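You operate a simulated robot arm through the tools that you are given. There is no shell and no other tool. Be economical: measure what you need, move in short steps, check, and stop when the job is done.

Carry out the task below with a simulated robot arm. There is one attempt and no reset: what you move stays moved.

TASK
Dose half lime, half plain into the can under the canner's nozzle.
Fine: switch the canner on and leave it on; one dose of each, none spilt; the drink knob ends on plain; no lid; slide, roller knob and other cans stay.
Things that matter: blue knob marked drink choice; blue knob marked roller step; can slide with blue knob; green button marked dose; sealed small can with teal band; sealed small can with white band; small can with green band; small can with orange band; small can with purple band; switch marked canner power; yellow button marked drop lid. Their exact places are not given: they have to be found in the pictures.

It is judged by the outcome, as a careful person would: the job done as asked, and still so three seconds after it is handed in. It fails if anything else is knocked over, pushed out of place, dropped, spilled or broken. A push-on lid holds only when it is set on centred and level and pressed home; a screw cap is set on level and turned clockwise until tight.

THE ROBOT
A 5-joint arm with a fingered hand on a trunk, on a base that drives. Base frame: it is fixed to the floor where the robot stands at the start and does not move with it; the origin is under the middle of the robot, x ahead of it, y to its left, z up; the surface under the hand at the start is at about z = 86. Units: cm, rad, N and s.
With the tool pointing down near the work surface it reaches from about 20 to 54 cm from the robot's upright axis, wherever it stands. Its first joint turns from -2.007 to 2.007 rad. Places, roughly: blue knob marked drink choice [70, 0, 100]; blue knob marked roller step [60, -10, 100]; can slide with blue knob [70, -10, 90]; green button marked dose [70, -10, 100]; sealed small can with teal band (6x6x9 cm) [90, -10, 90]; sealed small can with white band (6x6x9 cm) [90, -20, 90]; small can with green band (6x6x9 cm) [100, -20, 90]; small can with orange band (6x6x9 cm) [100, 0, 90]; small can with purple band (6x6x9 cm) [70, -10, 90]; switch marked canner power [50, -10, 100]; yellow button marked drop lid [70, -10, 100]. The tool tilts only in the upright plane through the base axis and itself; it spins freely about its own axis. Payload 2.9 kg.
Tool frame: the origin (TCP) lies between the finger pads and is the grasp point; the fingertips stand 2.2 cm ahead of it; z points along the fingers, y is the line along which they close. The gripper opens to 12.4 cm. The gripper's body begins 6 cm behind the TCP. The gripper is a hand of 3 fingers: y runs from the thumb to the fingers, the wrist lies at [0, 0, -21.8] in the tool frame, and closing takes about 1.5 s.
Orientation is that of the tool frame in the base frame, as a unit quaternion [w, x, y, z]. With the fingers straight down and closing along the base's y, the tool's x points along the base's -x, its y along +y and its z along -z.

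THE INTERFACE
- The arm moves only by the tool play_rows. Its argument "moves" is a list of rows, each a list of 6 numbers: the shift along the base's x, y, z in units of 100 mm (1.0 is 100 mm), then the turn, a rotation vector about the base's x, y, z in units of 120 degrees (1.0 is 120 degrees). In form: [[x, y, z, rx, ry, rz], ...]. A call has 1 to 8 rows; each row is the pose to reach, as a shift and turn from the pose commanded when the call began. "fingers" is the opening in per cent of the stroke, from 0 (shut) to 100 (fully open), set as the call begins (left out, the last holds). A call with a number of a shift or a turn outside -1 to 1 is refused whole. A row lasts 0.2 s, in which the tool goes at most 5 cm and 0.15 rad; a call with a longer step from one row to the next is refused whole, and so is a gripper value outside its range. Where a pose cannot be reached the arm comes as near as it can. A force on the tool above 40 N (or 10 N above the force at the start of the call, whichever is more), or a blocked arm, ends the call early, and 0.2 s more pass. Each finger travels about 15.3 cm/s and halts on what it meets, pressing with about 31 N; the grip force reading is that of the motor and also rises with nothing between the fingers. The clock runs only during rows and for 0.2 s after the last one: add rows that repeat a pose to give the fingers time. The reply holds the time, the measured pose of the TCP, the force on the tool along the base axes, the opening and the grip force, in the units named above and with some noise, with the torque about the TCP (base axes, N m) and any sound that the robot's microphone picked up.
- Cameras (640 x 400 px; columns grow to the right, rows downward): "scene" is now at [1.78, 11.4, 176.88]; the picture's right is [-0.49, -0.87, 0.00], its down [-0.58, 0.33, -0.74] and it looks along [0.65, -0.36, -0.67] (base axes); focal length 267 px, centre (320, 200). "wrist" rides on the gripper at [6.4, -3.7, -7.5] in the tool frame; the picture's right is [0.50, 0.87, 0.00], its down [-0.62, 0.36, -0.70] and it looks along [-0.61, 0.35, 0.71] (tool axes); focal length 230 px, centre (320, 200).
- snapshot(camera): a new picture of that camera. The clock stands still meanwhile.
- lift_body(by): slides the trunk up (or, below 0, down) by that many cm; the arm and the scene camera ride with it, the base frame stays. It gives what a move gives, with no picture.
- steer(legs): drives the robot by 1 to 6 legs, each [ahead, left, turn to the left] in cm, cm and rad, along the robot's own axes; the way and the turn of a leg run together, so that a leg with both is an arc; at most 150 cm and 3.142 rad a leg. The arm and the cameras ride along, it lands a little off, and it stops where it bumps. It gives what a move gives.
- move_fingers(finger1, finger2, thumb_bend): sets how far each is bent, from 0 (flat) to 1 (curled in); at 0.3 the hand is open as for a grip, at 0.7 the pads meet at the TCP. One left out holds its place. A second passes; each finger stops where it meets its share of the squeeze, and holds until it gets a number again. A gripper value or a shape takes the hand back. It gives what a move gives, with no picture; readings hold the bend of each and the force on the fingers (four entries, about 0 where the hand has none), thumb and palm.
- set_grasp(shape): the hand has 3 fingers and takes this shape, open, in about a second: jaw (thumb against the fingers, like two jaws); tri (thumb and two fingers); tip (a fingertip pinch); poke (one finger out to press); point (the index stretched); flat (the hand flat); cup (the hand cupped); fist (a fist). The gripper value then closes the fingers along that shape, each until it touches; the sizes above hold for jaw. It gives what a move gives, with no picture.
- head_to(pan, tilt): turns the head with the scene camera to pan (to the left, within 2.705 rad either way) and tilt (down, from -0.506 to 1.204), counted from straight ahead of the robot. It gives what a move gives.
- point_at(camera, pixels): for up to 12 pixels [column, row] of the newest picture of that camera ("zoom" is the newest enlarged one), the place [x, y, z] in the base frame of the surface seen there, good to about 0.2 cm, but the place of the scene camera against the robot may be out by one fixed shift of up to 2.5 cm in any direction. The clock stands still meanwhile.
- zoom(camera, box): a new picture of the part [left, top, right, bottom] of that camera's present view, enlarged. The clock stands still meanwhile.
- job_done(): hands the job in; it is judged then, once.

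Work in short steps. Measure before you move; look again where a grasp or a placing could have gone wrong, and mend it. You have 80 turns and 52 pictures in all, those below and enlarged ones among them. Open the gripper and draw the arm clear of the work before you hand the job in, unless the task says otherwise.

The tools are called by a JSON object that holds its "fn" and its "kwargs". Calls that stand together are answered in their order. play_rows: Moves the arm, as the interface text tells. Its arguments: {"type":"object","properties":{"moves":{"type":"array"},"fingers":{"type":"number"}},"required":["moves"]} The other tools are called the same way: lift_body (by) slides the trunk up or down; set_grasp (shape) gives the hand a shape; move_fingers (finger1, finger2, thumb_bend) moves the fingers one by one; steer (legs) drives the base; head_to (pan, tilt) turns the head that bears the scene camera; snapshot (camera) takes a picture; point_at (camera, pixels) gives the place of the surface under pixels of a picture; zoom (camera, box) takes an enlarged picture of a part of a camera's view; job_done () hands the job in.

At the start:

```text
time: 0.0
tcp_pos: [38.38, 0.55, 137.59]
tool_rot: [0.0, 0.0, 1.0, 0.001]
force: [-0.3, -0.6, -0.7]
ft_torque: [-0.01, 0.01, -0.04]
opening: 12.37
grasp_force: 0.1
shape: jaw
bend: [0.3, 0.3, 0.3]
finger forces: [0.0, 0.0, 0.0, 0.0, 0.1, 0.0]
trunk travel left (down, up): [-85.0, 14.0]
robot x, y, heading: [0.12, -0.06, 0.002]
head pan, tilt: [-0.511, 0.735]
```

scene: 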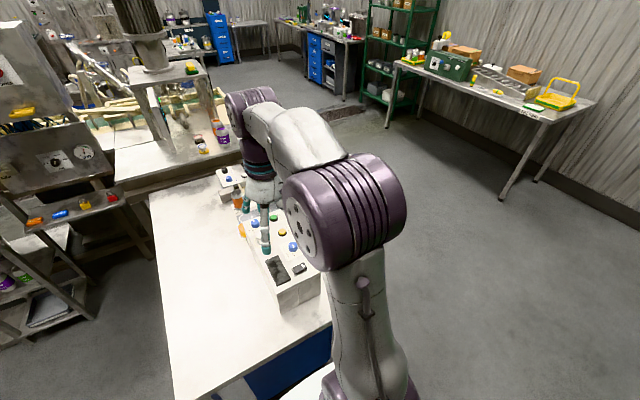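
wrist: 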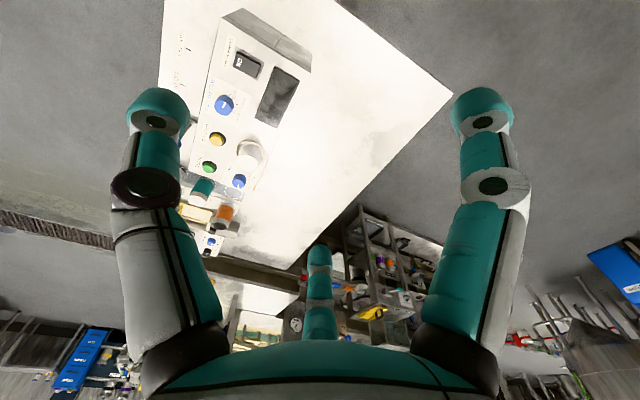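

The wrist picture shows the canner panel at about (160-310, 10-250). I enlarge it in both cameras to read the labels.

{"fn": "zoom", "kwargs": {"camera": "wrist", "box": [160, 10, 320, 110]}}

{"fn": "zoom", "kwargs": {"camera": "wrist", "box": [140, 80, 332, 260]}}

{"fn": "zoom", "kwargs": {"camera": "scene", "box": [190, 150, 350, 310]}}

```text
4.00 times, centred on (240, 60) of wrist
```

zoom: 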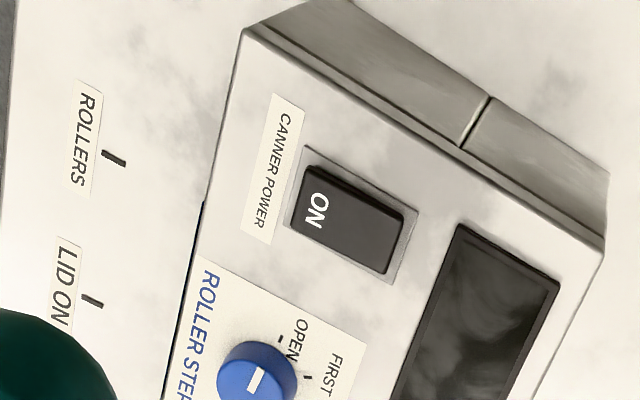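

```text
2.22 times, centred on (236, 170) of wrist
```

zoom: 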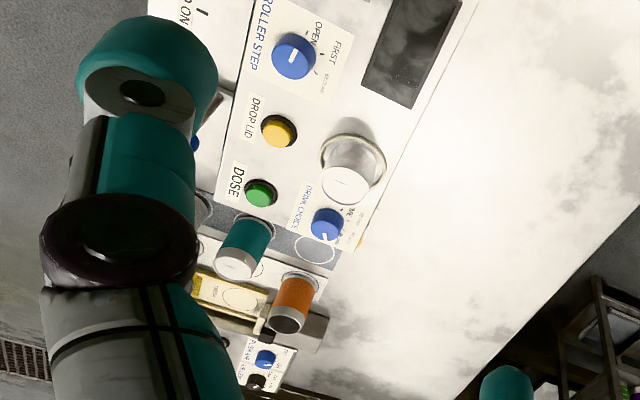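

```text
2.50 times, centred on (270, 230) of scene
```

zoom: 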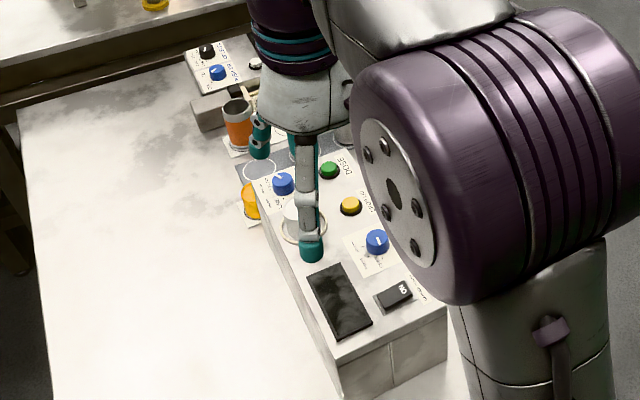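

The panel faces upward: power switch at wrist px (247,65), drink knob at (239,181), dose at (208,167). I measure these now.

{"fn": "point_at", "kwargs": {"camera": "wrist", "pixels": [[238, 61], [256, 71], [224, 105], [217, 139], [208, 167], [239, 180], [228, 66], [250, 180], [222, 212], [248, 163], [228, 85], [262, 125]]}}

{"fn": "zoom", "kwargs": {"camera": "wrist", "box": [192, 145, 272, 195]}}

```text
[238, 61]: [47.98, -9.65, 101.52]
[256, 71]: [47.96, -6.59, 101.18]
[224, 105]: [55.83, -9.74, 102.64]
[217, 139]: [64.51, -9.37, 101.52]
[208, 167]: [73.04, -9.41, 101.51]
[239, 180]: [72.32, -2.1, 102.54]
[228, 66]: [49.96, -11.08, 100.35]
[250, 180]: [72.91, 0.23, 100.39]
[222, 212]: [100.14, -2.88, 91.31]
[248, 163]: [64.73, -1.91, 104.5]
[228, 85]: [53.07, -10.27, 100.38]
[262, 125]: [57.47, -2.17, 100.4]
```

```text
8.00 times, centred on (232, 170) of wrist
```

zoom: 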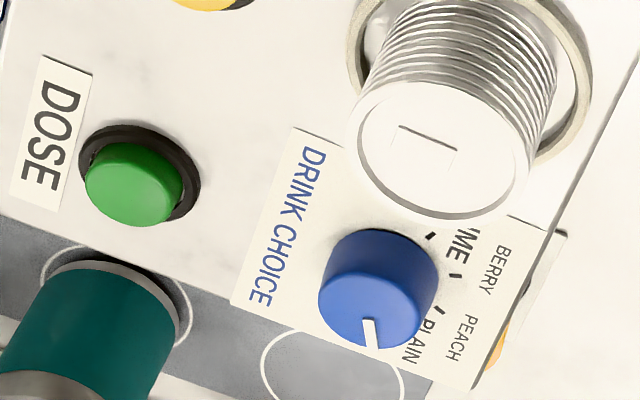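

The pointer and marks of the drink knob need a view from overhead. First I find the table's bounds in the scene picture, to know where the robot can drive.

{"fn": "point_at", "kwargs": {"camera": "scene", "pixels": [[152, 195], [172, 395], [328, 325], [215, 380], [290, 305], [300, 340], [320, 290], [240, 395], [450, 300], [330, 380], [238, 200], [228, 170]]}}

{"fn": "head_to", "kwargs": {"pan": -0.6, "tilt": 1.2}}

{"fn": "snapshot", "kwargs": {"camera": "scene"}}

```text
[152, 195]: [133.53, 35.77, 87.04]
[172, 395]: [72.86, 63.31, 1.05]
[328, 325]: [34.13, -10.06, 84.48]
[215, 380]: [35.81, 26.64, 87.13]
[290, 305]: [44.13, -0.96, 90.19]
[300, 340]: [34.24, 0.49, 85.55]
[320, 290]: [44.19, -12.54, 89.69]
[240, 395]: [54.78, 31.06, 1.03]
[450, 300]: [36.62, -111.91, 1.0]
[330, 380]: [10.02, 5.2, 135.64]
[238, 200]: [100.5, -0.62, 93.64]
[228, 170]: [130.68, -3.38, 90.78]
```

```text
time: 0.9
tcp_pos: [38.37, 0.7, 137.48]
tool_rot: [0.001, 0.0, 1.0, 0.0]
force: [0.8, -0.3, -1.0]
ft_torque: [0.02, 0.01, -0.03]
opening: 12.38
grasp_force: 0.1
shape: jaw
bend: [0.3, 0.3, 0.3]
finger forces: [0.0, 0.0, 0.0, 0.0, 0.1, 0.0]
trunk travel left (down, up): [-85.0, 14.0]
robot x, y, heading: [0.24, 0.04, 0.001]
head pan, tilt: [-0.6, 1.201]
```

```text
45 pictures are left
```

scene: 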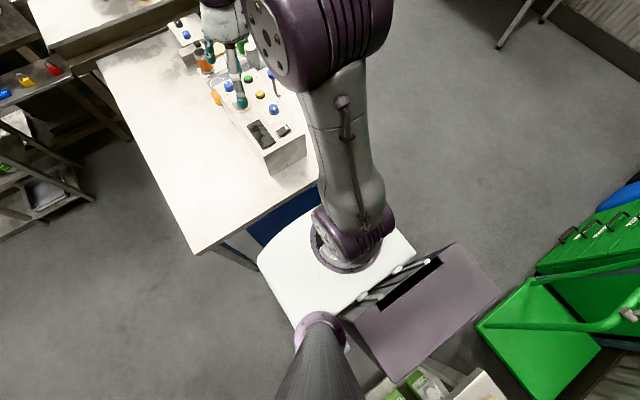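

Table front edge is at x≈34; its right side is free floor. I measure the table's right corner near (318,185) and the robot base's footprint.

{"fn": "point_at", "kwargs": {"camera": "scene", "pixels": [[316, 182], [313, 150], [258, 262], [300, 225], [400, 235], [412, 247], [295, 325], [490, 290], [305, 165], [430, 255], [505, 320], [272, 245]]}}

```text
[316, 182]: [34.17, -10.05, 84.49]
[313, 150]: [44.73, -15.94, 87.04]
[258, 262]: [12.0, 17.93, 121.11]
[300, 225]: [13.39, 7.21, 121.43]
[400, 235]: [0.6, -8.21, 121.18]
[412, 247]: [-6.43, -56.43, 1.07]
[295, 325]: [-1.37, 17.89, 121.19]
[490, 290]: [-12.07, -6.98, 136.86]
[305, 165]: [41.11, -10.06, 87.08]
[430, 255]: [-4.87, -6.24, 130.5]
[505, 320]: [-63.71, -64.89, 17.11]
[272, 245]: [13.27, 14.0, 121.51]
```

The green bins are well behind (x<-40), so the right side is clear. I drive right, forward, and turn left to face the machine from the table's right side.

{"fn": "steer", "kwargs": {"legs": [[0, -65, 0], [66, 0, 0], [0, 0, 1.571]]}}

{"fn": "head_to", "kwargs": {"pan": 0, "tilt": 1.0}}

{"fn": "snapshot", "kwargs": {"camera": "scene"}}

{"fn": "snapshot", "kwargs": {"camera": "wrist"}}

```text
time: 11.7
tcp_pos: [65.05, -27.32, 137.58]
tool_rot: [-0.001, 0.708, -0.706, 0.0]
force: [0.2, 0.0, 0.1]
ft_torque: [0.04, 0.0, 0.0]
opening: 12.36
grasp_force: 0.1
shape: jaw
bend: [0.3, 0.3, 0.3]
finger forces: [0.0, 0.0, 0.0, 0.0, 0.0, 0.0]
trunk travel left (down, up): [-85.0, 14.0]
robot x, y, heading: [65.43, -65.63, 1.575]
head pan, tilt: [-0.6, 1.201]
```

```text
time: 12.7
tcp_pos: [64.97, -27.36, 137.53]
tool_rot: [0.0, 0.708, -0.706, 0.0]
force: [-0.9, -0.4, 0.4]
ft_torque: [0.0, 0.01, -0.01]
opening: 12.4
grasp_force: 0.1
shape: jaw
bend: [0.3, 0.3, 0.3]
finger forces: [0.0, 0.0, 0.0, 0.1, 0.0, 0.0]
trunk travel left (down, up): [-85.0, 14.0]
robot x, y, heading: [65.79, -65.39, 1.571]
head pan, tilt: [0.0, 1.0]
```

```text
44 pictures are left
```

scene: 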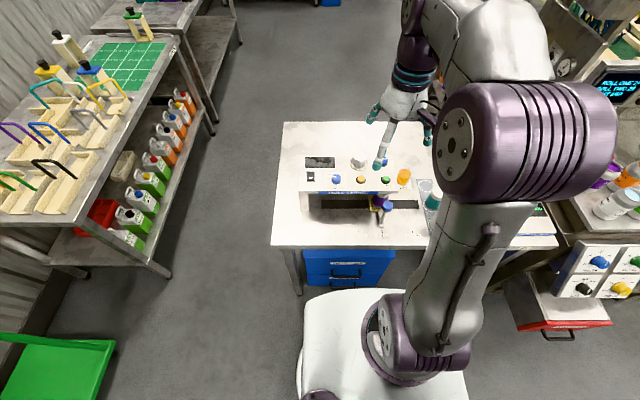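

```text
43 pictures are left
```

wrist: 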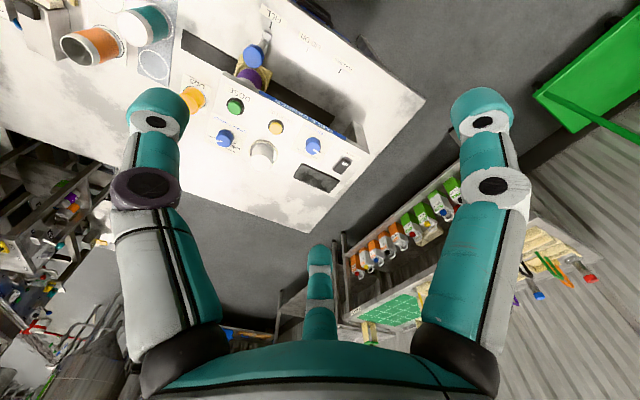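

Good view now; the machine is at scene px (300-410,150-215). I enlarge it in both cameras to read the drink knob, slide, and screen.

{"fn": "zoom", "kwargs": {"camera": "scene", "box": [290, 140, 434, 230]}}

{"fn": "zoom", "kwargs": {"camera": "wrist", "box": [190, 30, 366, 140]}}

{"fn": "zoom", "kwargs": {"camera": "wrist", "box": [196, 110, 276, 160]}}

```text
4.44 times, centred on (362, 185) of scene
```

zoom: 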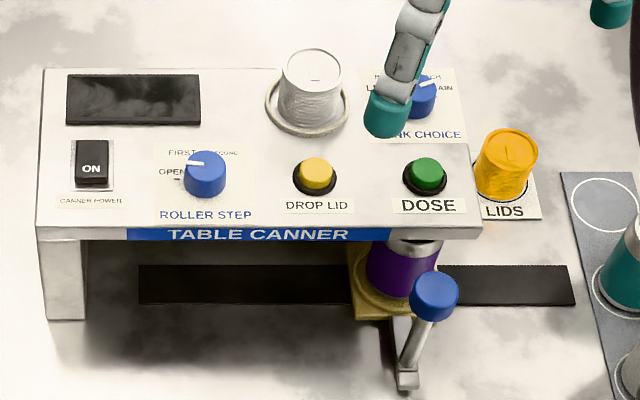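

```text
3.64 times, centred on (278, 85) of wrist
```

zoom: 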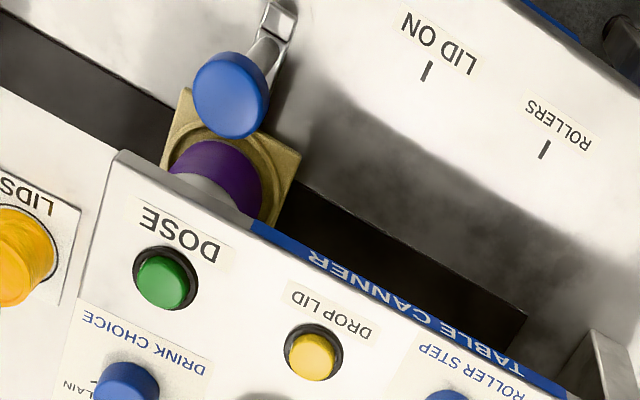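

```text
8.00 times, centred on (236, 135) of wrist
```

zoom: 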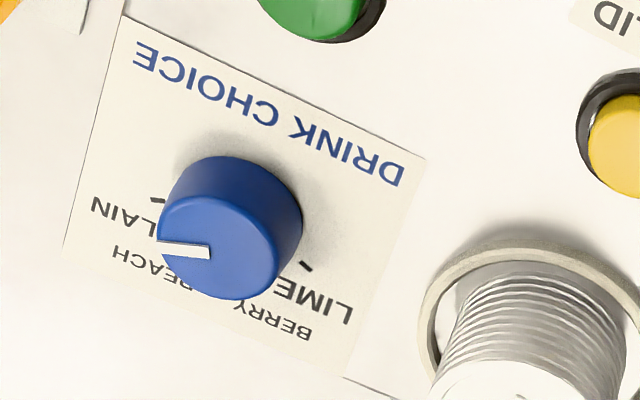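

The drink knob's pointer lies at PLAIN, LIME being about 140° counter-clockwise from it; the roller knob is at OPEN. I measure the knob edges, marks, and lid stack in this zoom.

{"fn": "point_at", "kwargs": {"camera": "zoom", "pixels": [[162, 250], [270, 250], [216, 250], [216, 210], [216, 288], [157, 199], [306, 266], [205, 252], [160, 245], [500, 385], [318, 10], [625, 150]]}}

{"fn": "point_at", "kwargs": {"camera": "wrist", "pixels": [[347, 161], [340, 167], [313, 146], [236, 105], [276, 127], [225, 137], [255, 55], [250, 70], [262, 152], [192, 98], [245, 78]]}}

{"fn": "point_at", "kwargs": {"camera": "scene", "pixels": [[311, 174], [336, 177], [386, 179], [361, 178], [359, 158], [388, 204], [380, 240], [284, 243]]}}

```text
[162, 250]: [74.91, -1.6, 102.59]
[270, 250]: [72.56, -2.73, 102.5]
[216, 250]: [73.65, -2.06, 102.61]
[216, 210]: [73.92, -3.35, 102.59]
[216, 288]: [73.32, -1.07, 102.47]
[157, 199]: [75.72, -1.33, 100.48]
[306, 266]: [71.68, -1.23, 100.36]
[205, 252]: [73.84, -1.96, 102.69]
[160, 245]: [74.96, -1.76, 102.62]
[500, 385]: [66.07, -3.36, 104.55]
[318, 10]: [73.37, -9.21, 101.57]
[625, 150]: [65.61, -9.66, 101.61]
```

```text
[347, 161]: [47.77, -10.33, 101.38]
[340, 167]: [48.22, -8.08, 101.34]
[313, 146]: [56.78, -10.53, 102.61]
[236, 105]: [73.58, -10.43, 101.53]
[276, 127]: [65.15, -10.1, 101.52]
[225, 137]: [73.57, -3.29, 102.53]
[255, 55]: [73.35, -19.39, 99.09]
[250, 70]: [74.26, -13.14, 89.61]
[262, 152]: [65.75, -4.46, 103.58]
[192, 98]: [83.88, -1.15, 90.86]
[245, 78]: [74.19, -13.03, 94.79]
```

```text
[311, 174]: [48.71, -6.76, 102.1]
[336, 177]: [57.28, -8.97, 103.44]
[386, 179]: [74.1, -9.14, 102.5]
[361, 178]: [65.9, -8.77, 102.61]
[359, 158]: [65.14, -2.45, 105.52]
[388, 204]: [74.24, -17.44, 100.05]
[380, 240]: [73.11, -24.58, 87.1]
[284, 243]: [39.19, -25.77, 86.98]
```

Knob centre ≈(73.7,-2.1), top z 102.5, Ø≈2.7; power rocker's ON end near (48,-10); dose (73.5,-9.7). I drive closer and take the poke shape, then look.

{"fn": "steer", "kwargs": {"legs": [[11.5, -3, 0]]}}

{"fn": "set_grasp", "kwargs": {"shape": "poke"}}

{"fn": "snapshot", "kwargs": {"camera": "wrist"}}

{"fn": "snapshot", "kwargs": {"camera": "scene"}}

```text
time: 13.9
tcp_pos: [67.93, -15.94, 137.53]
tool_rot: [0.0, 0.708, -0.706, 0.0]
force: [0.8, 0.8, -0.3]
ft_torque: [-0.01, 0.04, 0.0]
opening: 12.38
grasp_force: 0.0
shape: jaw
bend: [0.3, 0.3, 0.3]
finger forces: [0.1, 0.0, 0.0, 0.1, 0.1, 0.0]
trunk travel left (down, up): [-85.0, 14.0]
robot x, y, heading: [68.48, -54.05, 1.578]
head pan, tilt: [0.0, 1.0]
```

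```text
time: 14.8
tcp_pos: [67.96, -15.96, 137.58]
tool_rot: [0.0, 0.708, -0.706, -0.001]
force: [0.0, 0.2, 0.2]
ft_torque: [0.0, 0.01, 0.0]
opening: 0.0
grasp_force: 0.1
shape: poke
bend: [1.0, 1.0, 0.9]
finger forces: [0.0, 0.0, 0.0, 0.0, 0.0, 0.0]
trunk travel left (down, up): [-85.0, 14.0]
robot x, y, heading: [68.72, -54.19, 1.577]
head pan, tilt: [0.0, 1.0]
```

```text
39 pictures are left
```

wrist: 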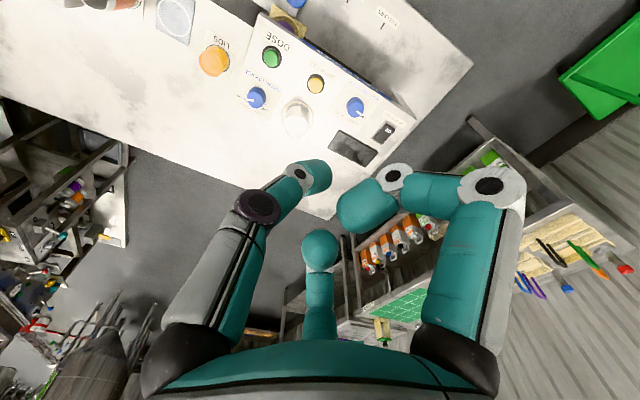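

```text
38 pictures are left
```

scene: 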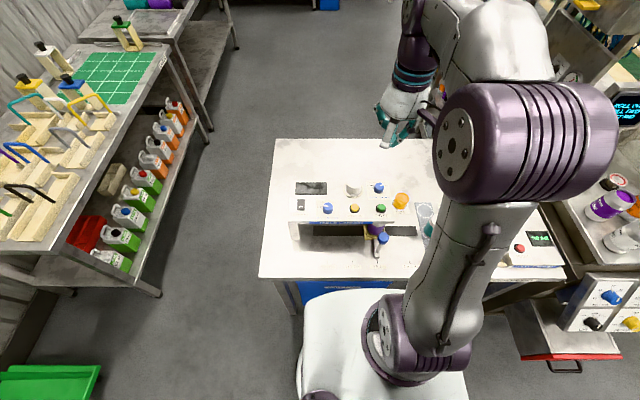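

All fingers read as bent in poke; I measure where the fingertips sit: left tip (318,175), right tip (362,210), middle tip (320,245).

{"fn": "point_at", "kwargs": {"camera": "wrist", "pixels": [[320, 175], [300, 175], [362, 210], [395, 172], [320, 245], [320, 265], [260, 205], [492, 185], [328, 180], [180, 360], [460, 360], [300, 380]]}}

{"fn": "zoom", "kwargs": {"camera": "scene", "box": [340, 70, 468, 150]}}

```text
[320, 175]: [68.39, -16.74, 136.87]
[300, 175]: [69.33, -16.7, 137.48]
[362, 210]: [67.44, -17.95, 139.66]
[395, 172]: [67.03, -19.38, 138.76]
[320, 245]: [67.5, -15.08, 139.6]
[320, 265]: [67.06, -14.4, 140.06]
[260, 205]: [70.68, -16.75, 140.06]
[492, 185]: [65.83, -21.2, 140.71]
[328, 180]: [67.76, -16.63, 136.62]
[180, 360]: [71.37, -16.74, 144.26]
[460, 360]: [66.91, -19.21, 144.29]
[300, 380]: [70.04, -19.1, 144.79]
```

```text
5.00 times, centred on (404, 110) of scene
```

zoom: 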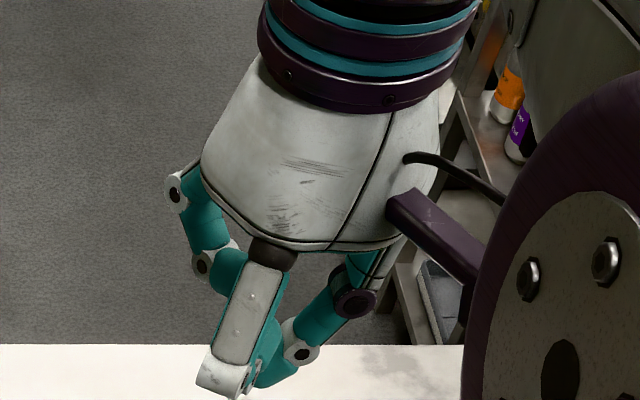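

The thumb is the protruding tip, close under the TCP (tip ≈2 cm below it). I move over the rocker's ON end in 10 cm steps, staying high.

{"fn": "play_rows", "kwargs": {"moves": [[-0.4, 0.1, 0, 0, 0, 0], [-0.8, 0.3, 0, 0, 0, 0], [-1, 0.6, -0.3, 0, 0, 0], [-1, 0.6, -0.7, 0, 0, 0], [-1, 0.6, -1, 0, 0, 0]]}}

{"fn": "play_rows", "kwargs": {"moves": [[-0.4, 0, 0, 0, 0, 0], [-0.8, 0, -0.2, 0, 0, 0], [-1, 0, -0.6, 0, 0, 0], [-1, 0, -1, 0, 0, 0], [-1, 0, -1, 0, 0, 0]]}}

{"fn": "snapshot", "kwargs": {"camera": "wrist"}}

```text
time: 16.0
tcp_pos: [58.04, -9.92, 127.45]
tool_rot: [0.0, 0.709, -0.706, 0.0]
force: [0.0, -0.6, 0.1]
ft_torque: [0.01, -0.01, 0.02]
opening: 0.0
grasp_force: 0.0
shape: poke
bend: [1.0, 1.0, 0.9]
finger forces: [0.1, 0.0, 0.0, 0.0, 0.0, 0.0]
trunk travel left (down, up): [-85.0, 14.0]
robot x, y, heading: [68.71, -54.03, 1.569]
head pan, tilt: [0.0, 1.0]
```

```text
time: 17.2
tcp_pos: [47.91, -9.9, 117.46]
tool_rot: [0.001, 0.709, -0.706, 0.0]
force: [0.0, -0.1, 0.2]
ft_torque: [0.0, 0.01, 0.02]
opening: 0.03
grasp_force: 0.0
shape: poke
bend: [1.0, 1.0, 0.9]
finger forces: [0.1, 0.1, 0.1, 0.0, 0.1, 0.0]
trunk travel left (down, up): [-85.0, 14.0]
robot x, y, heading: [68.59, -53.93, 1.577]
head pan, tilt: [0.0, 1.0]
```

```text
36 pictures are left
```

wrist: 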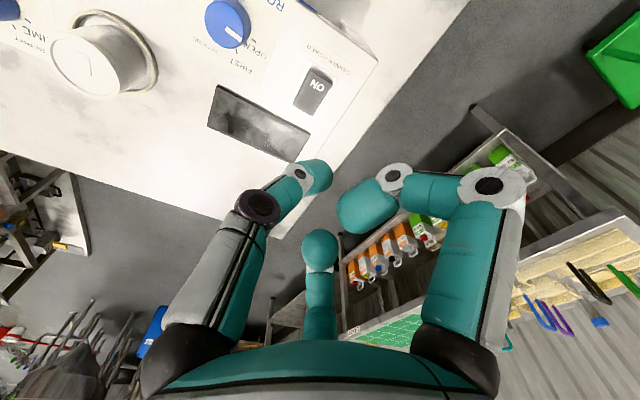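

Rocker visible at (308-320,70-112), ON at (316,84). I measure both its ends and the thumb tip.

{"fn": "point_at", "kwargs": {"camera": "wrist", "pixels": [[319, 76], [313, 92], [308, 107], [325, 175], [315, 195], [300, 102], [324, 92], [229, 20], [100, 55]]}}

{"fn": "zoom", "kwargs": {"camera": "wrist", "box": [272, 60, 352, 110]}}

```text
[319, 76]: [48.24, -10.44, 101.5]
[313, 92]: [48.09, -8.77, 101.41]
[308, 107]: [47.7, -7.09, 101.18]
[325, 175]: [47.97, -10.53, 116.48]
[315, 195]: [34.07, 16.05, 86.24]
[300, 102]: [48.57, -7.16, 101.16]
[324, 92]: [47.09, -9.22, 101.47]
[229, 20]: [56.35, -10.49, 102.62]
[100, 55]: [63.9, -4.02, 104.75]
```

```text
8.00 times, centred on (312, 85) of wrist
```

zoom: 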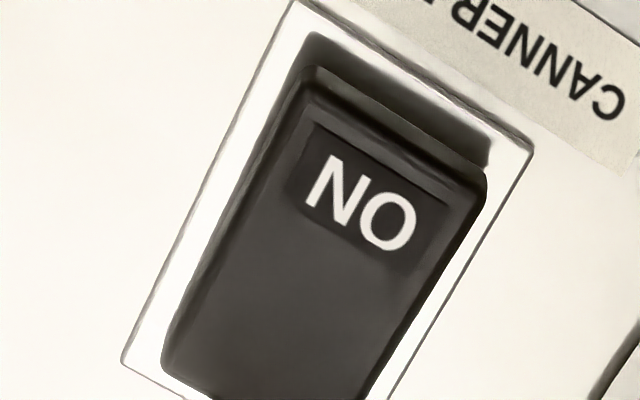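

ON end (y≈-10.2, z 101.5) stands higher than the other end (101.2), so it's off; the screen is dark too. I descend to just above and then press gently.

{"fn": "play_rows", "kwargs": {"moves": [[0.01, -0.03, -0.4, 0, 0, 0], [0.01, -0.03, -0.8, 0, 0, 0], [0.01, -0.03, -1, 0, 0, 0], [0.01, -0.03, -1, 0, 0, 0]]}}

{"fn": "play_rows", "kwargs": {"moves": [[0, 0, -0.1, 0, 0, 0], [0, 0, -0.2, 0, 0, 0], [0, 0, -0.25, 0, 0, 0], [0, 0, -0.3, 0, 0, 0], [0, 0, -0.35, 0, 0, 0], [0, 0, -0.4, 0, 0, 0], [0, 0, -0.45, 0, 0, 0], [0, 0, -0.5, 0, 0, 0]]}}

```text
time: 18.2
tcp_pos: [48.0, -10.14, 107.52]
tool_rot: [-0.001, 0.708, -0.706, 0.001]
force: [0.8, 0.9, -0.2]
ft_torque: [0.03, -0.02, 0.0]
opening: 0.0
grasp_force: 0.1
shape: poke
bend: [1.0, 1.0, 0.9]
finger forces: [0.1, 0.0, 0.0, 0.1, 0.0, 0.1]
trunk travel left (down, up): [-85.0, 14.0]
robot x, y, heading: [68.84, -54.79, 1.577]
head pan, tilt: [0.0, 1.0]
```

```text
time: 20.0
tcp_pos: [48.42, -10.39, 102.96]
tool_rot: [0.0, 0.708, -0.706, -0.004]
force: [7.4, 2.7, 33.1]
ft_torque: [0.34, 0.15, -0.04]
opening: 0.0
grasp_force: 0.0
shape: poke
bend: [1.0, 1.0, 0.92]
finger forces: [0.0, 0.0, 0.1, 0.0, 32.1, 0.1]
trunk travel left (down, up): [-85.0, 14.0]
robot x, y, heading: [68.67, -54.29, 1.573]
head pan, tilt: [0.0, 1.0]
```

The thumb pressed with 33 N at z 102.96; no sound was reported. I raise up and look at the rocker and the screen.

{"fn": "play_rows", "kwargs": {"moves": [[0, 0, 0.3, 0, 0, 0], [0, 0, 0.6, 0, 0, 0], [0, 0, 1, 0, 0, 0], [0, 0, 1, 0, 0, 0]]}}

{"fn": "zoom", "kwargs": {"camera": "wrist", "box": [190, 0, 382, 120]}}

{"fn": "zoom", "kwargs": {"camera": "scene", "box": [280, 165, 424, 255]}}

```text
time: 21.0
tcp_pos: [48.12, -10.06, 112.64]
tool_rot: [0.0, 0.708, -0.706, 0.001]
force: [0.1, 0.6, -0.6]
ft_torque: [0.02, -0.05, -0.03]
opening: 0.0
grasp_force: 0.1
shape: poke
bend: [1.0, 1.0, 0.9]
finger forces: [0.0, 0.1, 0.1, 0.0, 0.1, 0.0]
trunk travel left (down, up): [-85.0, 14.0]
robot x, y, heading: [68.95, -54.26, 1.577]
head pan, tilt: [0.0, 1.0]
```

```text
3.33 times, centred on (286, 60) of wrist
```

zoom: 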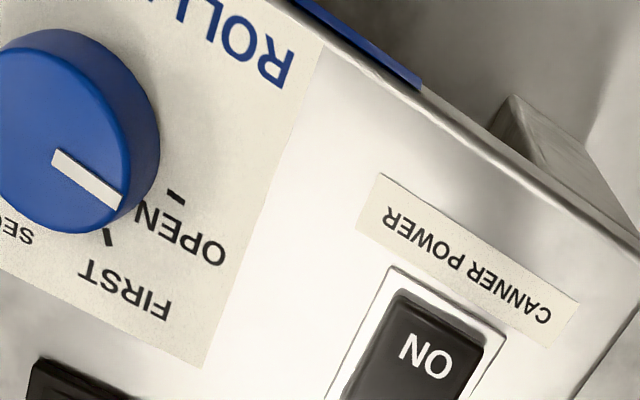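

```text
4.44 times, centred on (352, 210) of scene
```

zoom: 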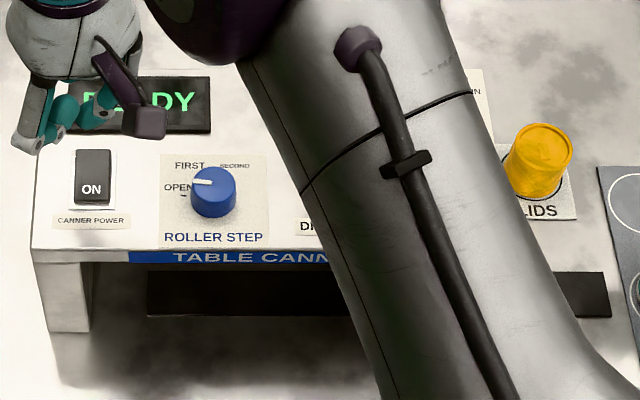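

The screen now shows READY, so the power is on. The knob seems to be at PLAIN already; I move toward the dose button and check the knob closely on the way.

{"fn": "play_rows", "kwargs": {"moves": [[0.1, 0, 0.3, 0, 0, 0], [0.5, 0, 0.4, 0, 0, 0], [0.9, 0, 0.4, 0, 0, 0], [1, 0, 0.4, 0, 0, 0]]}}

{"fn": "play_rows", "kwargs": {"moves": [[0.4, 0, 0, 0, 0, 0], [0.8, 0.03, 0, 0, 0, 0], [1, 0.03, 0, 0, 0, 0], [1, 0.03, 0, 0, 0, 0]]}}

{"fn": "play_rows", "kwargs": {"moves": [[0.3, 0, 0, 0, 0, 0], [0.54, 0, 0, 0, 0, 0], [0.54, 0, 0, 0, 0, 0]]}}

{"fn": "snapshot", "kwargs": {"camera": "wrist"}}

```text
time: 22.0
tcp_pos: [58.12, -10.28, 116.56]
tool_rot: [0.001, 0.709, -0.705, 0.0]
force: [-0.1, 0.6, -1.1]
ft_torque: [0.0, 0.06, -0.02]
opening: 0.0
grasp_force: 0.0
shape: poke
bend: [1.0, 1.0, 0.9]
finger forces: [0.1, 0.0, 0.0, 0.0, 0.0, 0.1]
trunk travel left (down, up): [-85.0, 14.0]
robot x, y, heading: [68.65, -54.33, 1.569]
head pan, tilt: [0.0, 1.0]
```

```text
time: 23.0
tcp_pos: [68.02, -10.02, 116.64]
tool_rot: [0.0, 0.708, -0.706, 0.001]
force: [-0.4, -0.4, 0.4]
ft_torque: [0.01, -0.01, 0.05]
opening: 0.0
grasp_force: 0.0
shape: poke
bend: [1.0, 1.0, 0.9]
finger forces: [0.1, 0.1, 0.0, 0.1, 0.0, 0.0]
trunk travel left (down, up): [-85.0, 14.0]
robot x, y, heading: [69.13, -54.22, 1.576]
head pan, tilt: [0.0, 1.0]
```

```text
time: 23.8
tcp_pos: [73.35, -9.9, 116.63]
tool_rot: [0.0, 0.709, -0.705, 0.0]
force: [0.9, -0.1, -0.6]
ft_torque: [0.04, -0.02, -0.01]
opening: 0.0
grasp_force: 0.1
shape: poke
bend: [1.0, 1.0, 0.9]
finger forces: [0.1, 0.0, 0.0, 0.1, 0.1, 0.0]
trunk travel left (down, up): [-85.0, 14.0]
robot x, y, heading: [68.9, -54.83, 1.574]
head pan, tilt: [0.0, 1.0]
```

```text
32 pictures are left
```

wrist: 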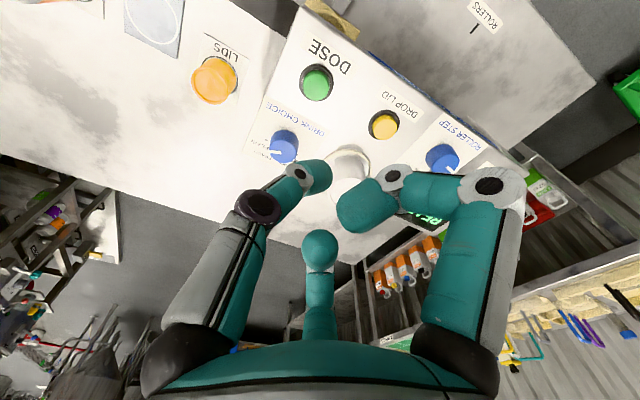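

The dose button shows at (316,82), drink knob at (283,147). I enlarge the knob and measure.

{"fn": "zoom", "kwargs": {"camera": "wrist", "box": [244, 120, 324, 170]}}

{"fn": "point_at", "kwargs": {"camera": "wrist", "pixels": [[316, 82], [304, 80], [330, 84], [316, 95], [318, 70], [284, 148], [385, 125], [350, 165]]}}

```text
8.00 times, centred on (284, 145) of wrist
```

zoom: 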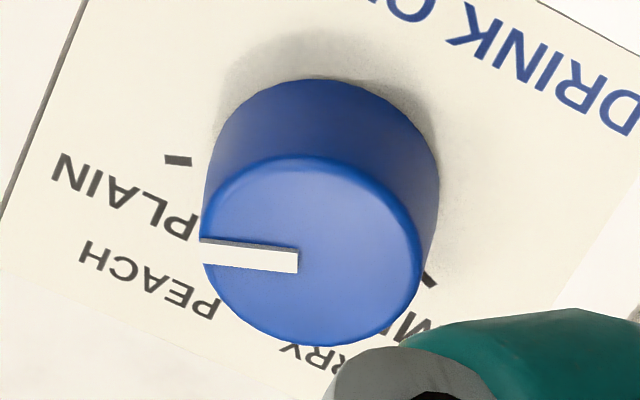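

```text
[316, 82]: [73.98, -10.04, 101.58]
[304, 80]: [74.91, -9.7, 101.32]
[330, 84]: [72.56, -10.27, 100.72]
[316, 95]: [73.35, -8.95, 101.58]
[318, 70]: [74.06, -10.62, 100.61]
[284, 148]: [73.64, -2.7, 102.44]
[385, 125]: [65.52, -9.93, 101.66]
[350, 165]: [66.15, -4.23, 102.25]
```

The pointer is parallel to the PLAIN tick: plain is selected. Dose button centre is (73.7,-9.8), top z 101.6; I descend and press once.

{"fn": "play_rows", "kwargs": {"moves": [[0.03, 0.01, -0.4, 0, 0, 0], [0.03, 0.01, -0.8, 0, 0, 0], [0.03, 0.01, -1, 0, 0, 0], [0.03, 0.01, -1.0, 0, 0, 0]]}}

{"fn": "play_rows", "kwargs": {"moves": [[0, 0, -0.15, 0, 0, 0], [0, 0, -0.25, 0, 0, 0], [0, 0, -0.3, 0, 0, 0], [0, 0, -0.34, 0, 0, 0], [0, 0, -0.38, 0, 0, 0], [0, 0, -0.38, 0, 0, 0]]}}

{"fn": "head_to", "kwargs": {"pan": 0.25, "tilt": 1.0}}

{"fn": "snapshot", "kwargs": {"camera": "scene"}}

```text
time: 24.8
tcp_pos: [73.77, -9.77, 106.62]
tool_rot: [0.001, 0.708, -0.706, 0.0]
force: [-0.9, -0.9, -0.6]
ft_torque: [0.01, 0.0, 0.02]
opening: 0.0
grasp_force: 0.0
shape: poke
bend: [1.0, 1.0, 0.9]
finger forces: [0.1, 0.0, 0.0, 0.1, 0.1, 0.0]
trunk travel left (down, up): [-85.0, 14.0]
robot x, y, heading: [68.56, -54.05, 1.575]
head pan, tilt: [0.0, 1.0]
```

```text
time: 26.2
tcp_pos: [73.89, -9.81, 102.88]
tool_rot: [-0.001, 0.708, -0.706, -0.002]
force: [5.2, 6.0, 26.1]
ft_torque: [0.1, -0.07, -0.03]
opening: 0.01
grasp_force: 0.1
shape: poke
bend: [1.0, 1.0, 0.91]
finger forces: [0.1, 0.0, 0.0, 0.0, 25.8, 0.0]
trunk travel left (down, up): [-85.0, 14.0]
robot x, y, heading: [68.54, -54.34, 1.573]
head pan, tilt: [0.0, 1.0]
heard: click
```

```text
time: 26.9
tcp_pos: [73.86, -9.93, 102.78]
tool_rot: [0.0, 0.708, -0.706, -0.001]
force: [6.7, 6.6, 27.9]
ft_torque: [0.14, -0.05, 0.02]
opening: 0.0
grasp_force: 0.1
shape: poke
bend: [1.0, 1.0, 0.91]
finger forces: [0.0, 0.0, 0.0, 0.0, 27.2, 0.0]
trunk travel left (down, up): [-85.0, 14.0]
robot x, y, heading: [68.93, -54.5, 1.578]
head pan, tilt: [0.25, 1.0]
```

```text
30 pictures are left
```

scene: 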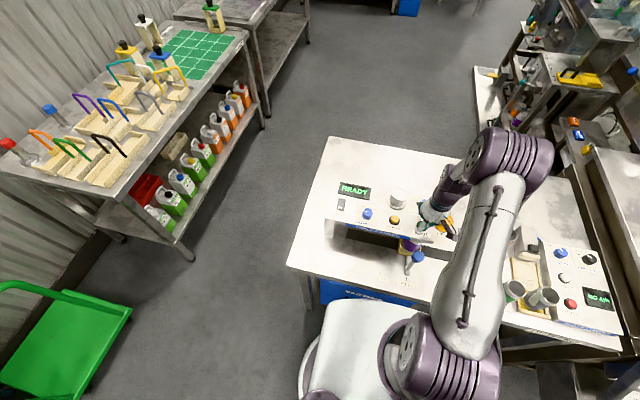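

A click was heard at 26 N. I lift off and look at the screen and can for evidence of the dose.

{"fn": "play_rows", "kwargs": {"moves": [[0, 0, 0.3, 0, 0, 0], [0, 0, 0.7, 0, 0, 0], [0, 0, 1, 0, 0, 0], [0, 0, 1, 0, 0, 0]]}}

{"fn": "zoom", "kwargs": {"camera": "scene", "box": [320, 170, 480, 270]}}

```text
time: 27.9
tcp_pos: [73.73, -9.74, 112.86]
tool_rot: [0.0, 0.708, -0.706, -0.001]
force: [0.4, 0.3, 0.1]
ft_torque: [-0.01, -0.03, -0.02]
opening: 0.01
grasp_force: 0.0
shape: poke
bend: [1.0, 1.0, 0.9]
finger forces: [0.1, 0.0, 0.0, 0.1, 0.0, 0.1]
trunk travel left (down, up): [-85.0, 14.0]
robot x, y, heading: [68.38, -54.31, 1.573]
head pan, tilt: [0.25, 1.0]
```

```text
4.00 times, centred on (400, 220) of scene
```

zoom: 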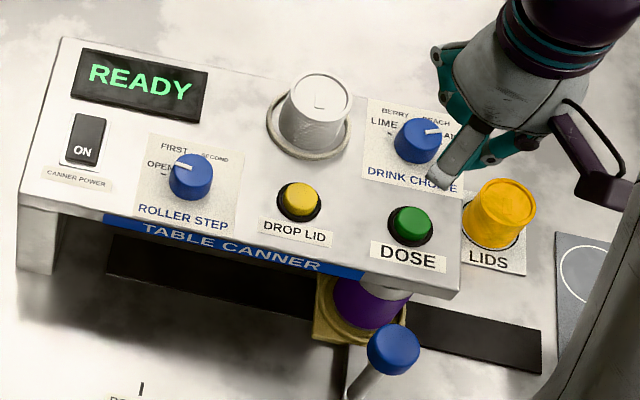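

Screen still reads READY, so it doesn't confirm the dose. I back off with the hand tilted so the wrist camera peers under the panel edge into the can.

{"fn": "play_rows", "kwargs": {"moves": [[0, -0.2, 0, 0.07, 0, 0], [0, -0.4, 0, 0.14, 0, 0], [0, -0.6, 0, 0.21, 0, 0], [0, -0.8, 0, 0.28, 0, 0], [0, -0.8, 0, 0.28, 0, 0]]}}

{"fn": "snapshot", "kwargs": {"camera": "wrist"}}

```text
time: 29.1
tcp_pos: [70.04, -14.19, 112.87]
tool_rot: [0.211, -0.676, 0.678, 0.197]
force: [0.4, -0.5, 0.2]
ft_torque: [0.01, -0.01, 0.01]
opening: 0.01
grasp_force: 0.0
shape: poke
bend: [1.0, 1.0, 0.9]
finger forces: [0.0, 0.0, 0.0, 0.1, 0.0, 0.0]
out of reach, approached as far as the arm can: row 1, 2, 3, 4, 5
trunk travel left (down, up): [-85.0, 14.0]
robot x, y, heading: [68.89, -54.28, 1.575]
head pan, tilt: [0.25, 1.0]
```

```text
28 pictures are left
```

wrist: 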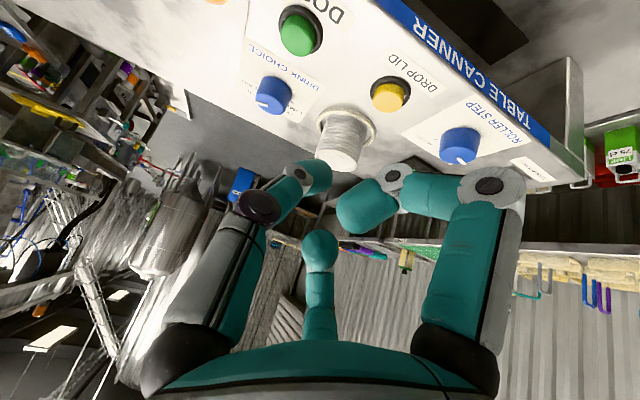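

The can is still hidden above the frame's top. I shift to x≈69 (where the tilt is in the arm's plane) and further back.

{"fn": "play_rows", "kwargs": {"moves": [[-0.2, -0.2, 0, 0, 0, 0], [-0.4, -0.5, 0, 0, 0, 0], [-0.4, -0.8, 0, 0, 0, 0], [-0.4, -0.8, 0, 0, 0, 0]]}}

{"fn": "snapshot", "kwargs": {"camera": "wrist"}}

```text
time: 30.1
tcp_pos: [68.6, -14.0, 112.79]
tool_rot: [-0.206, 0.678, -0.676, -0.203]
force: [-0.3, -0.5, -0.5]
ft_torque: [-0.03, 0.01, -0.05]
opening: 0.0
grasp_force: 0.0
shape: poke
bend: [1.0, 1.0, 0.9]
finger forces: [0.2, 0.0, 0.0, 0.1, 0.1, 0.1]
out of reach, approached as far as the arm can: row 1, 2, 3, 4
trunk travel left (down, up): [-85.0, 14.0]
robot x, y, heading: [68.57, -54.62, 1.574]
head pan, tilt: [0.25, 1.0]
```

```text
27 pictures are left
```

wrist: 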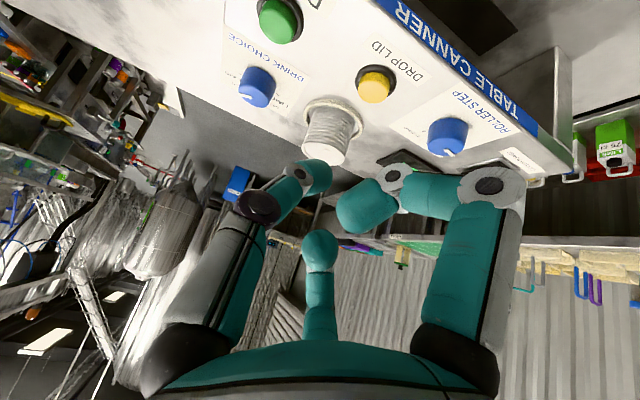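

The arm can't fold further back at this tilt, so I drive the base back 12 cm (hand is clear above everything) and look.

{"fn": "steer", "kwargs": {"legs": [[-12, -3, 0]]}}

{"fn": "snapshot", "kwargs": {"camera": "wrist"}}

```text
time: 31.4
tcp_pos: [71.77, -26.01, 112.71]
tool_rot: [-0.204, 0.678, -0.676, -0.204]
force: [0.6, -0.6, 0.6]
ft_torque: [0.01, 0.01, 0.01]
opening: 0.01
grasp_force: 0.0
shape: poke
bend: [1.0, 1.0, 0.9]
finger forces: [0.1, 0.1, 0.1, 0.0, 0.1, 0.0]
trunk travel left (down, up): [-85.0, 14.0]
robot x, y, heading: [71.77, -66.27, 1.576]
head pan, tilt: [0.25, 1.0]
```

```text
26 pictures are left
```

wrist: 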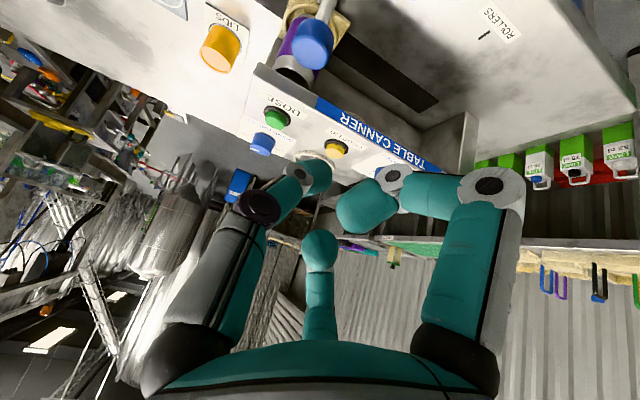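

The can's rim is now visible at (295,68). I enlarge it.

{"fn": "zoom", "kwargs": {"camera": "wrist", "box": [255, 35, 335, 85]}}

```text
8.00 times, centred on (295, 60) of wrist
```

zoom: 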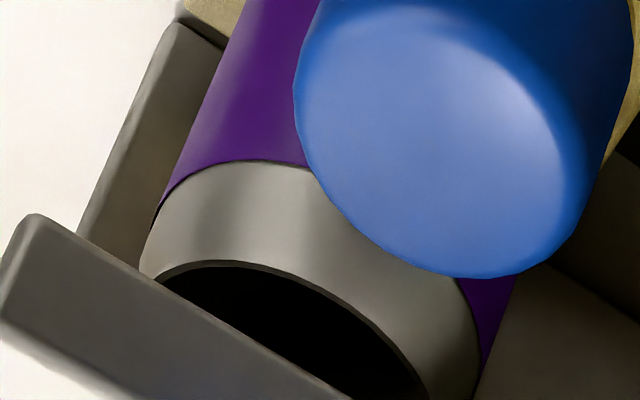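

The interior looks black; depth readings of the pixels inside the can may show the fill level.

{"fn": "point_at", "kwargs": {"camera": "zoom", "pixels": [[230, 280], [260, 300], [300, 320], [340, 345], [380, 370], [400, 385], [250, 275], [330, 380], [280, 285], [340, 310], [190, 285], [240, 265]]}}

```text
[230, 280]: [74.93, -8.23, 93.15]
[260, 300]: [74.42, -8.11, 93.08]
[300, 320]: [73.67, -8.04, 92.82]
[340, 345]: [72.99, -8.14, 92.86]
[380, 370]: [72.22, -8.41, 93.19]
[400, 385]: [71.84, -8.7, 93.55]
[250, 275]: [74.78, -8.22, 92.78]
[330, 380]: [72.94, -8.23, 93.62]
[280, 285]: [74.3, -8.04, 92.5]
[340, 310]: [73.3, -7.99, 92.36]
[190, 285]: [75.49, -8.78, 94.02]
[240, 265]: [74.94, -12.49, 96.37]
```

The far wall is visible down only to z≈92.4; liquid could be lower. I raise the trunk 12 cm and lessen the tilt for a steeper view.

{"fn": "lift_body", "kwargs": {"by": 12}}

{"fn": "play_rows", "kwargs": {"moves": [[0, 0, 0, -0.06, 0, 0], [0, 0, 0, -0.12, 0, 0], [0, 0, 0, -0.12, 0, 0]]}}

{"fn": "snapshot", "kwargs": {"camera": "wrist"}}

```text
time: 32.9
tcp_pos: [71.75, -25.93, 124.91]
tool_rot: [-0.204, 0.678, -0.676, -0.203]
force: [0.0, 0.8, 0.8]
ft_torque: [0.02, -0.02, 0.0]
opening: 0.0
grasp_force: 0.0
shape: poke
bend: [1.0, 1.0, 0.9]
finger forces: [0.1, 0.0, 0.0, 0.0, 0.1, 0.0]
trunk travel left (down, up): [-97.0, 2.0]
robot x, y, heading: [72.0, -66.18, 1.579]
head pan, tilt: [0.25, 1.0]
```

```text
time: 33.7
tcp_pos: [71.7, -26.02, 124.89]
tool_rot: [-0.117, 0.698, -0.696, -0.118]
force: [0.5, -0.1, 0.0]
ft_torque: [0.04, 0.0, 0.05]
opening: 0.0
grasp_force: 0.0
shape: poke
bend: [1.0, 1.0, 0.9]
finger forces: [0.1, 0.0, 0.1, 0.1, 0.1, 0.0]
trunk travel left (down, up): [-97.0, 2.0]
robot x, y, heading: [71.64, -66.29, 1.574]
head pan, tilt: [0.25, 1.0]
```

```text
24 pictures are left
```

wrist: 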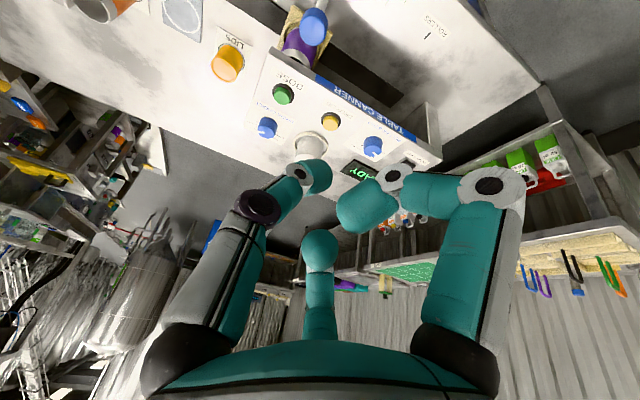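

The can rim is near (298,54) in the view now; I enlarge it once more.

{"fn": "zoom", "kwargs": {"camera": "wrist", "box": [274, 40, 322, 70]}}

```text
13.33 times, centred on (298, 55) of wrist
```

zoom: 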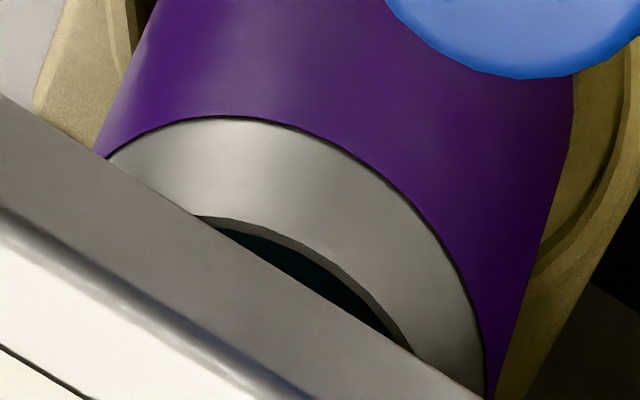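

There is a bluish-dark patch inside at (290,265); I measure its depth.

{"fn": "point_at", "kwargs": {"camera": "zoom", "pixels": [[260, 242], [280, 258], [300, 272], [330, 290], [350, 305], [280, 245], [300, 256], [375, 325], [300, 280], [320, 268]]}}

```text
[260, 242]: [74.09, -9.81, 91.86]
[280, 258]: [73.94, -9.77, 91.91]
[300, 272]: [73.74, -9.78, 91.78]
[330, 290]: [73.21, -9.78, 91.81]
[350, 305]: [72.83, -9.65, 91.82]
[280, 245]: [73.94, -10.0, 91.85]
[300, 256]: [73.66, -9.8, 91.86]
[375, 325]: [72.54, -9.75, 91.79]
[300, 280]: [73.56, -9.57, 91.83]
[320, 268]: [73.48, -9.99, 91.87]
```

The liquid surface is flat at z≈91.8, about half the can: the plain dose went in. Now I return forward, level the hand, and take the jaw shape for turning the knob.

{"fn": "play_rows", "kwargs": {"moves": [[0, 0, 0, -0.06, 0, 0], [0, 0, 0, -0.12, 0, 0], [0, 0, 0, -0.16, 0, 0], [0, 0, 0, -0.16, 0, 0]]}}

{"fn": "set_grasp", "kwargs": {"shape": "jaw"}}

{"fn": "steer", "kwargs": {"legs": [[12, 0, 0]]}}

{"fn": "play_rows", "kwargs": {"moves": [[0.05, 0.2, 0, 0, 0, 0.07], [0.1, 0.4, 0, 0, 0, 0.14], [0.15, 0.6, 0, 0, 0, 0.21], [0.2, 0.8, 0, 0, 0, 0.28], [0.2, 1, 0, 0, 0, 0.35], [0.2, 1, 0, 0, 0, 0.42], [0.2, 1, 0, 0, 0, 0.46], [0.2, 1, 0, 0, 0, 0.46]], "fingers": 40}}

{"fn": "snapshot", "kwargs": {"camera": "wrist"}}

```text
time: 34.7
tcp_pos: [71.71, -26.0, 124.69]
tool_rot: [0.0, 0.709, -0.705, 0.0]
force: [-0.3, 0.2, 0.7]
ft_torque: [0.04, 0.0, 0.0]
opening: 0.0
grasp_force: 0.1
shape: poke
bend: [1.0, 1.0, 0.9]
finger forces: [0.0, 0.1, 0.1, 0.0, 0.0, 0.1]
trunk travel left (down, up): [-97.0, 2.0]
robot x, y, heading: [71.62, -66.7, 1.571]
head pan, tilt: [0.25, 1.0]
```

```text
time: 35.6
tcp_pos: [71.64, -25.94, 124.84]
tool_rot: [0.002, 0.708, -0.706, 0.0]
force: [-0.6, 0.5, -0.3]
ft_torque: [0.01, 0.01, 0.01]
opening: 12.43
grasp_force: 0.1
shape: jaw
bend: [0.3, 0.3, 0.3]
finger forces: [0.1, 0.0, 0.0, 0.0, 0.1, 0.0]
trunk travel left (down, up): [-97.0, 2.0]
robot x, y, heading: [71.67, -66.66, 1.574]
head pan, tilt: [0.25, 1.0]
```

```text
time: 36.8
tcp_pos: [71.73, -14.39, 124.87]
tool_rot: [0.0, 0.707, -0.707, 0.0]
force: [-0.5, -0.8, -0.1]
ft_torque: [-0.01, 0.0, -0.02]
opening: 12.4
grasp_force: 0.0
shape: jaw
bend: [0.3, 0.3, 0.3]
finger forces: [0.1, 0.0, 0.0, 0.0, 0.1, 0.0]
trunk travel left (down, up): [-97.0, 2.0]
robot x, y, heading: [71.69, -54.61, 1.571]
head pan, tilt: [0.25, 1.0]
```

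```text
time: 38.6
tcp_pos: [73.68, -4.09, 124.77]
tool_rot: [0.0, 0.955, -0.297, 0.0]
force: [0.3, -0.4, 0.2]
ft_torque: [-0.02, 0.01, 0.0]
opening: 4.98
grasp_force: 0.1
shape: jaw
bend: [0.77, 0.77, 0.7]
finger forces: [0.1, 0.1, 0.0, 0.1, 0.0, 0.0]
trunk travel left (down, up): [-97.0, 2.0]
robot x, y, heading: [71.89, -54.46, 1.57]
head pan, tilt: [0.25, 1.0]
```

```text
22 pictures are left
```

wrist: 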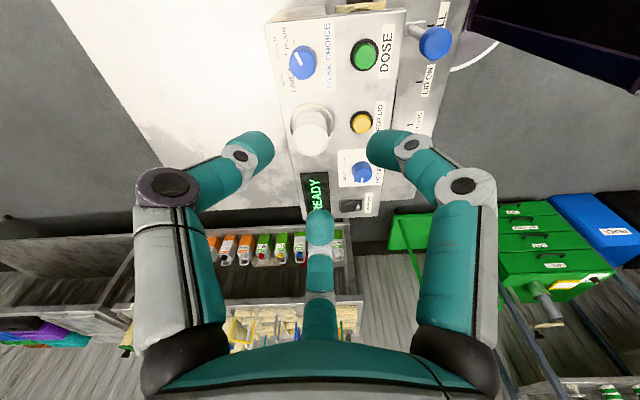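

The fingers are at 5 cm opening, curled with wide knuckles. I measure the finger envelope: tips (255,150),(385,148), knuckles (170,185),(470,185), plus the knob at (303,62).

{"fn": "point_at", "kwargs": {"camera": "wrist", "pixels": [[258, 145], [385, 145], [240, 155], [410, 145], [170, 185], [140, 190], [470, 185], [494, 185], [320, 225], [303, 62], [312, 130], [318, 270]]}}

```text
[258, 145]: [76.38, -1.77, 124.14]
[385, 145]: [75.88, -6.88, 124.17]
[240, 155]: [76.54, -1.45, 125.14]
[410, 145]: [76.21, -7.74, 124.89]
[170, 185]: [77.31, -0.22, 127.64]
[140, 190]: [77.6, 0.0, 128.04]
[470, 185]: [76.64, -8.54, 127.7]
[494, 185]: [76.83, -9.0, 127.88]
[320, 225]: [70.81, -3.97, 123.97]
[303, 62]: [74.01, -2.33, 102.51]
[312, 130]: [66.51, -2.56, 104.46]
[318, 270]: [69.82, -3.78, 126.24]
```

The hand is a three-finger centring grip with knuckles out to ~5.6 cm, so fingers must not point at the lid stack (centre ≈(65.4,-2.7), radius 2.6). I'll turn the knob in three 47° steps with tool angle from -83° to -37°; first I rotate and move over the knob.

{"fn": "play_rows", "kwargs": {"moves": [[0.01, 0.1, -0.3, 0, 0, 0.07], [0.01, 0.19, -0.6, 0, 0, 0.14], [0.01, 0.19, -0.9, 0, 0, 0.21], [0.01, 0.19, -1, 0, 0, 0.28], [0.01, 0.19, -1, 0, 0, 0.35], [0.01, 0.19, -1, 0, 0, 0.35]], "fingers": 40}}

{"fn": "snapshot", "kwargs": {"camera": "wrist"}}

```text
time: 40.0
tcp_pos: [62.44, -3.82, 114.88]
tool_rot: [0.0, 0.999, 0.037, -0.001]
force: [0.4, -0.8, 0.5]
ft_torque: [0.01, 0.0, 0.03]
opening: 4.97
grasp_force: 0.2
shape: jaw
bend: [0.77, 0.77, 0.7]
finger forces: [0.0, 0.0, 0.1, 0.1, 0.0, 0.1]
out of reach, approached as far as the arm can: row 4, 5, 6
trunk travel left (down, up): [-97.0, 2.0]
robot x, y, heading: [71.95, -54.28, 1.574]
head pan, tilt: [0.25, 1.0]
```

```text
21 pictures are left
```

wrist: 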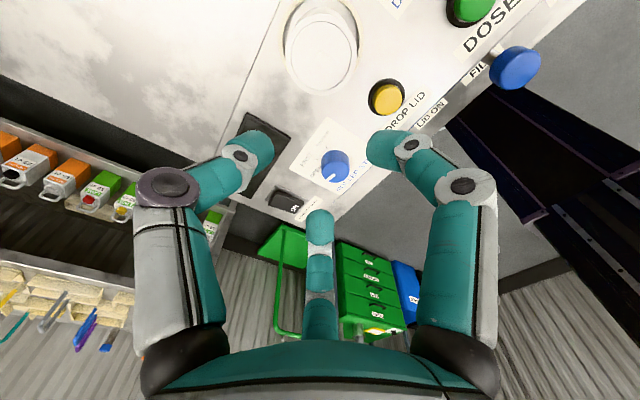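

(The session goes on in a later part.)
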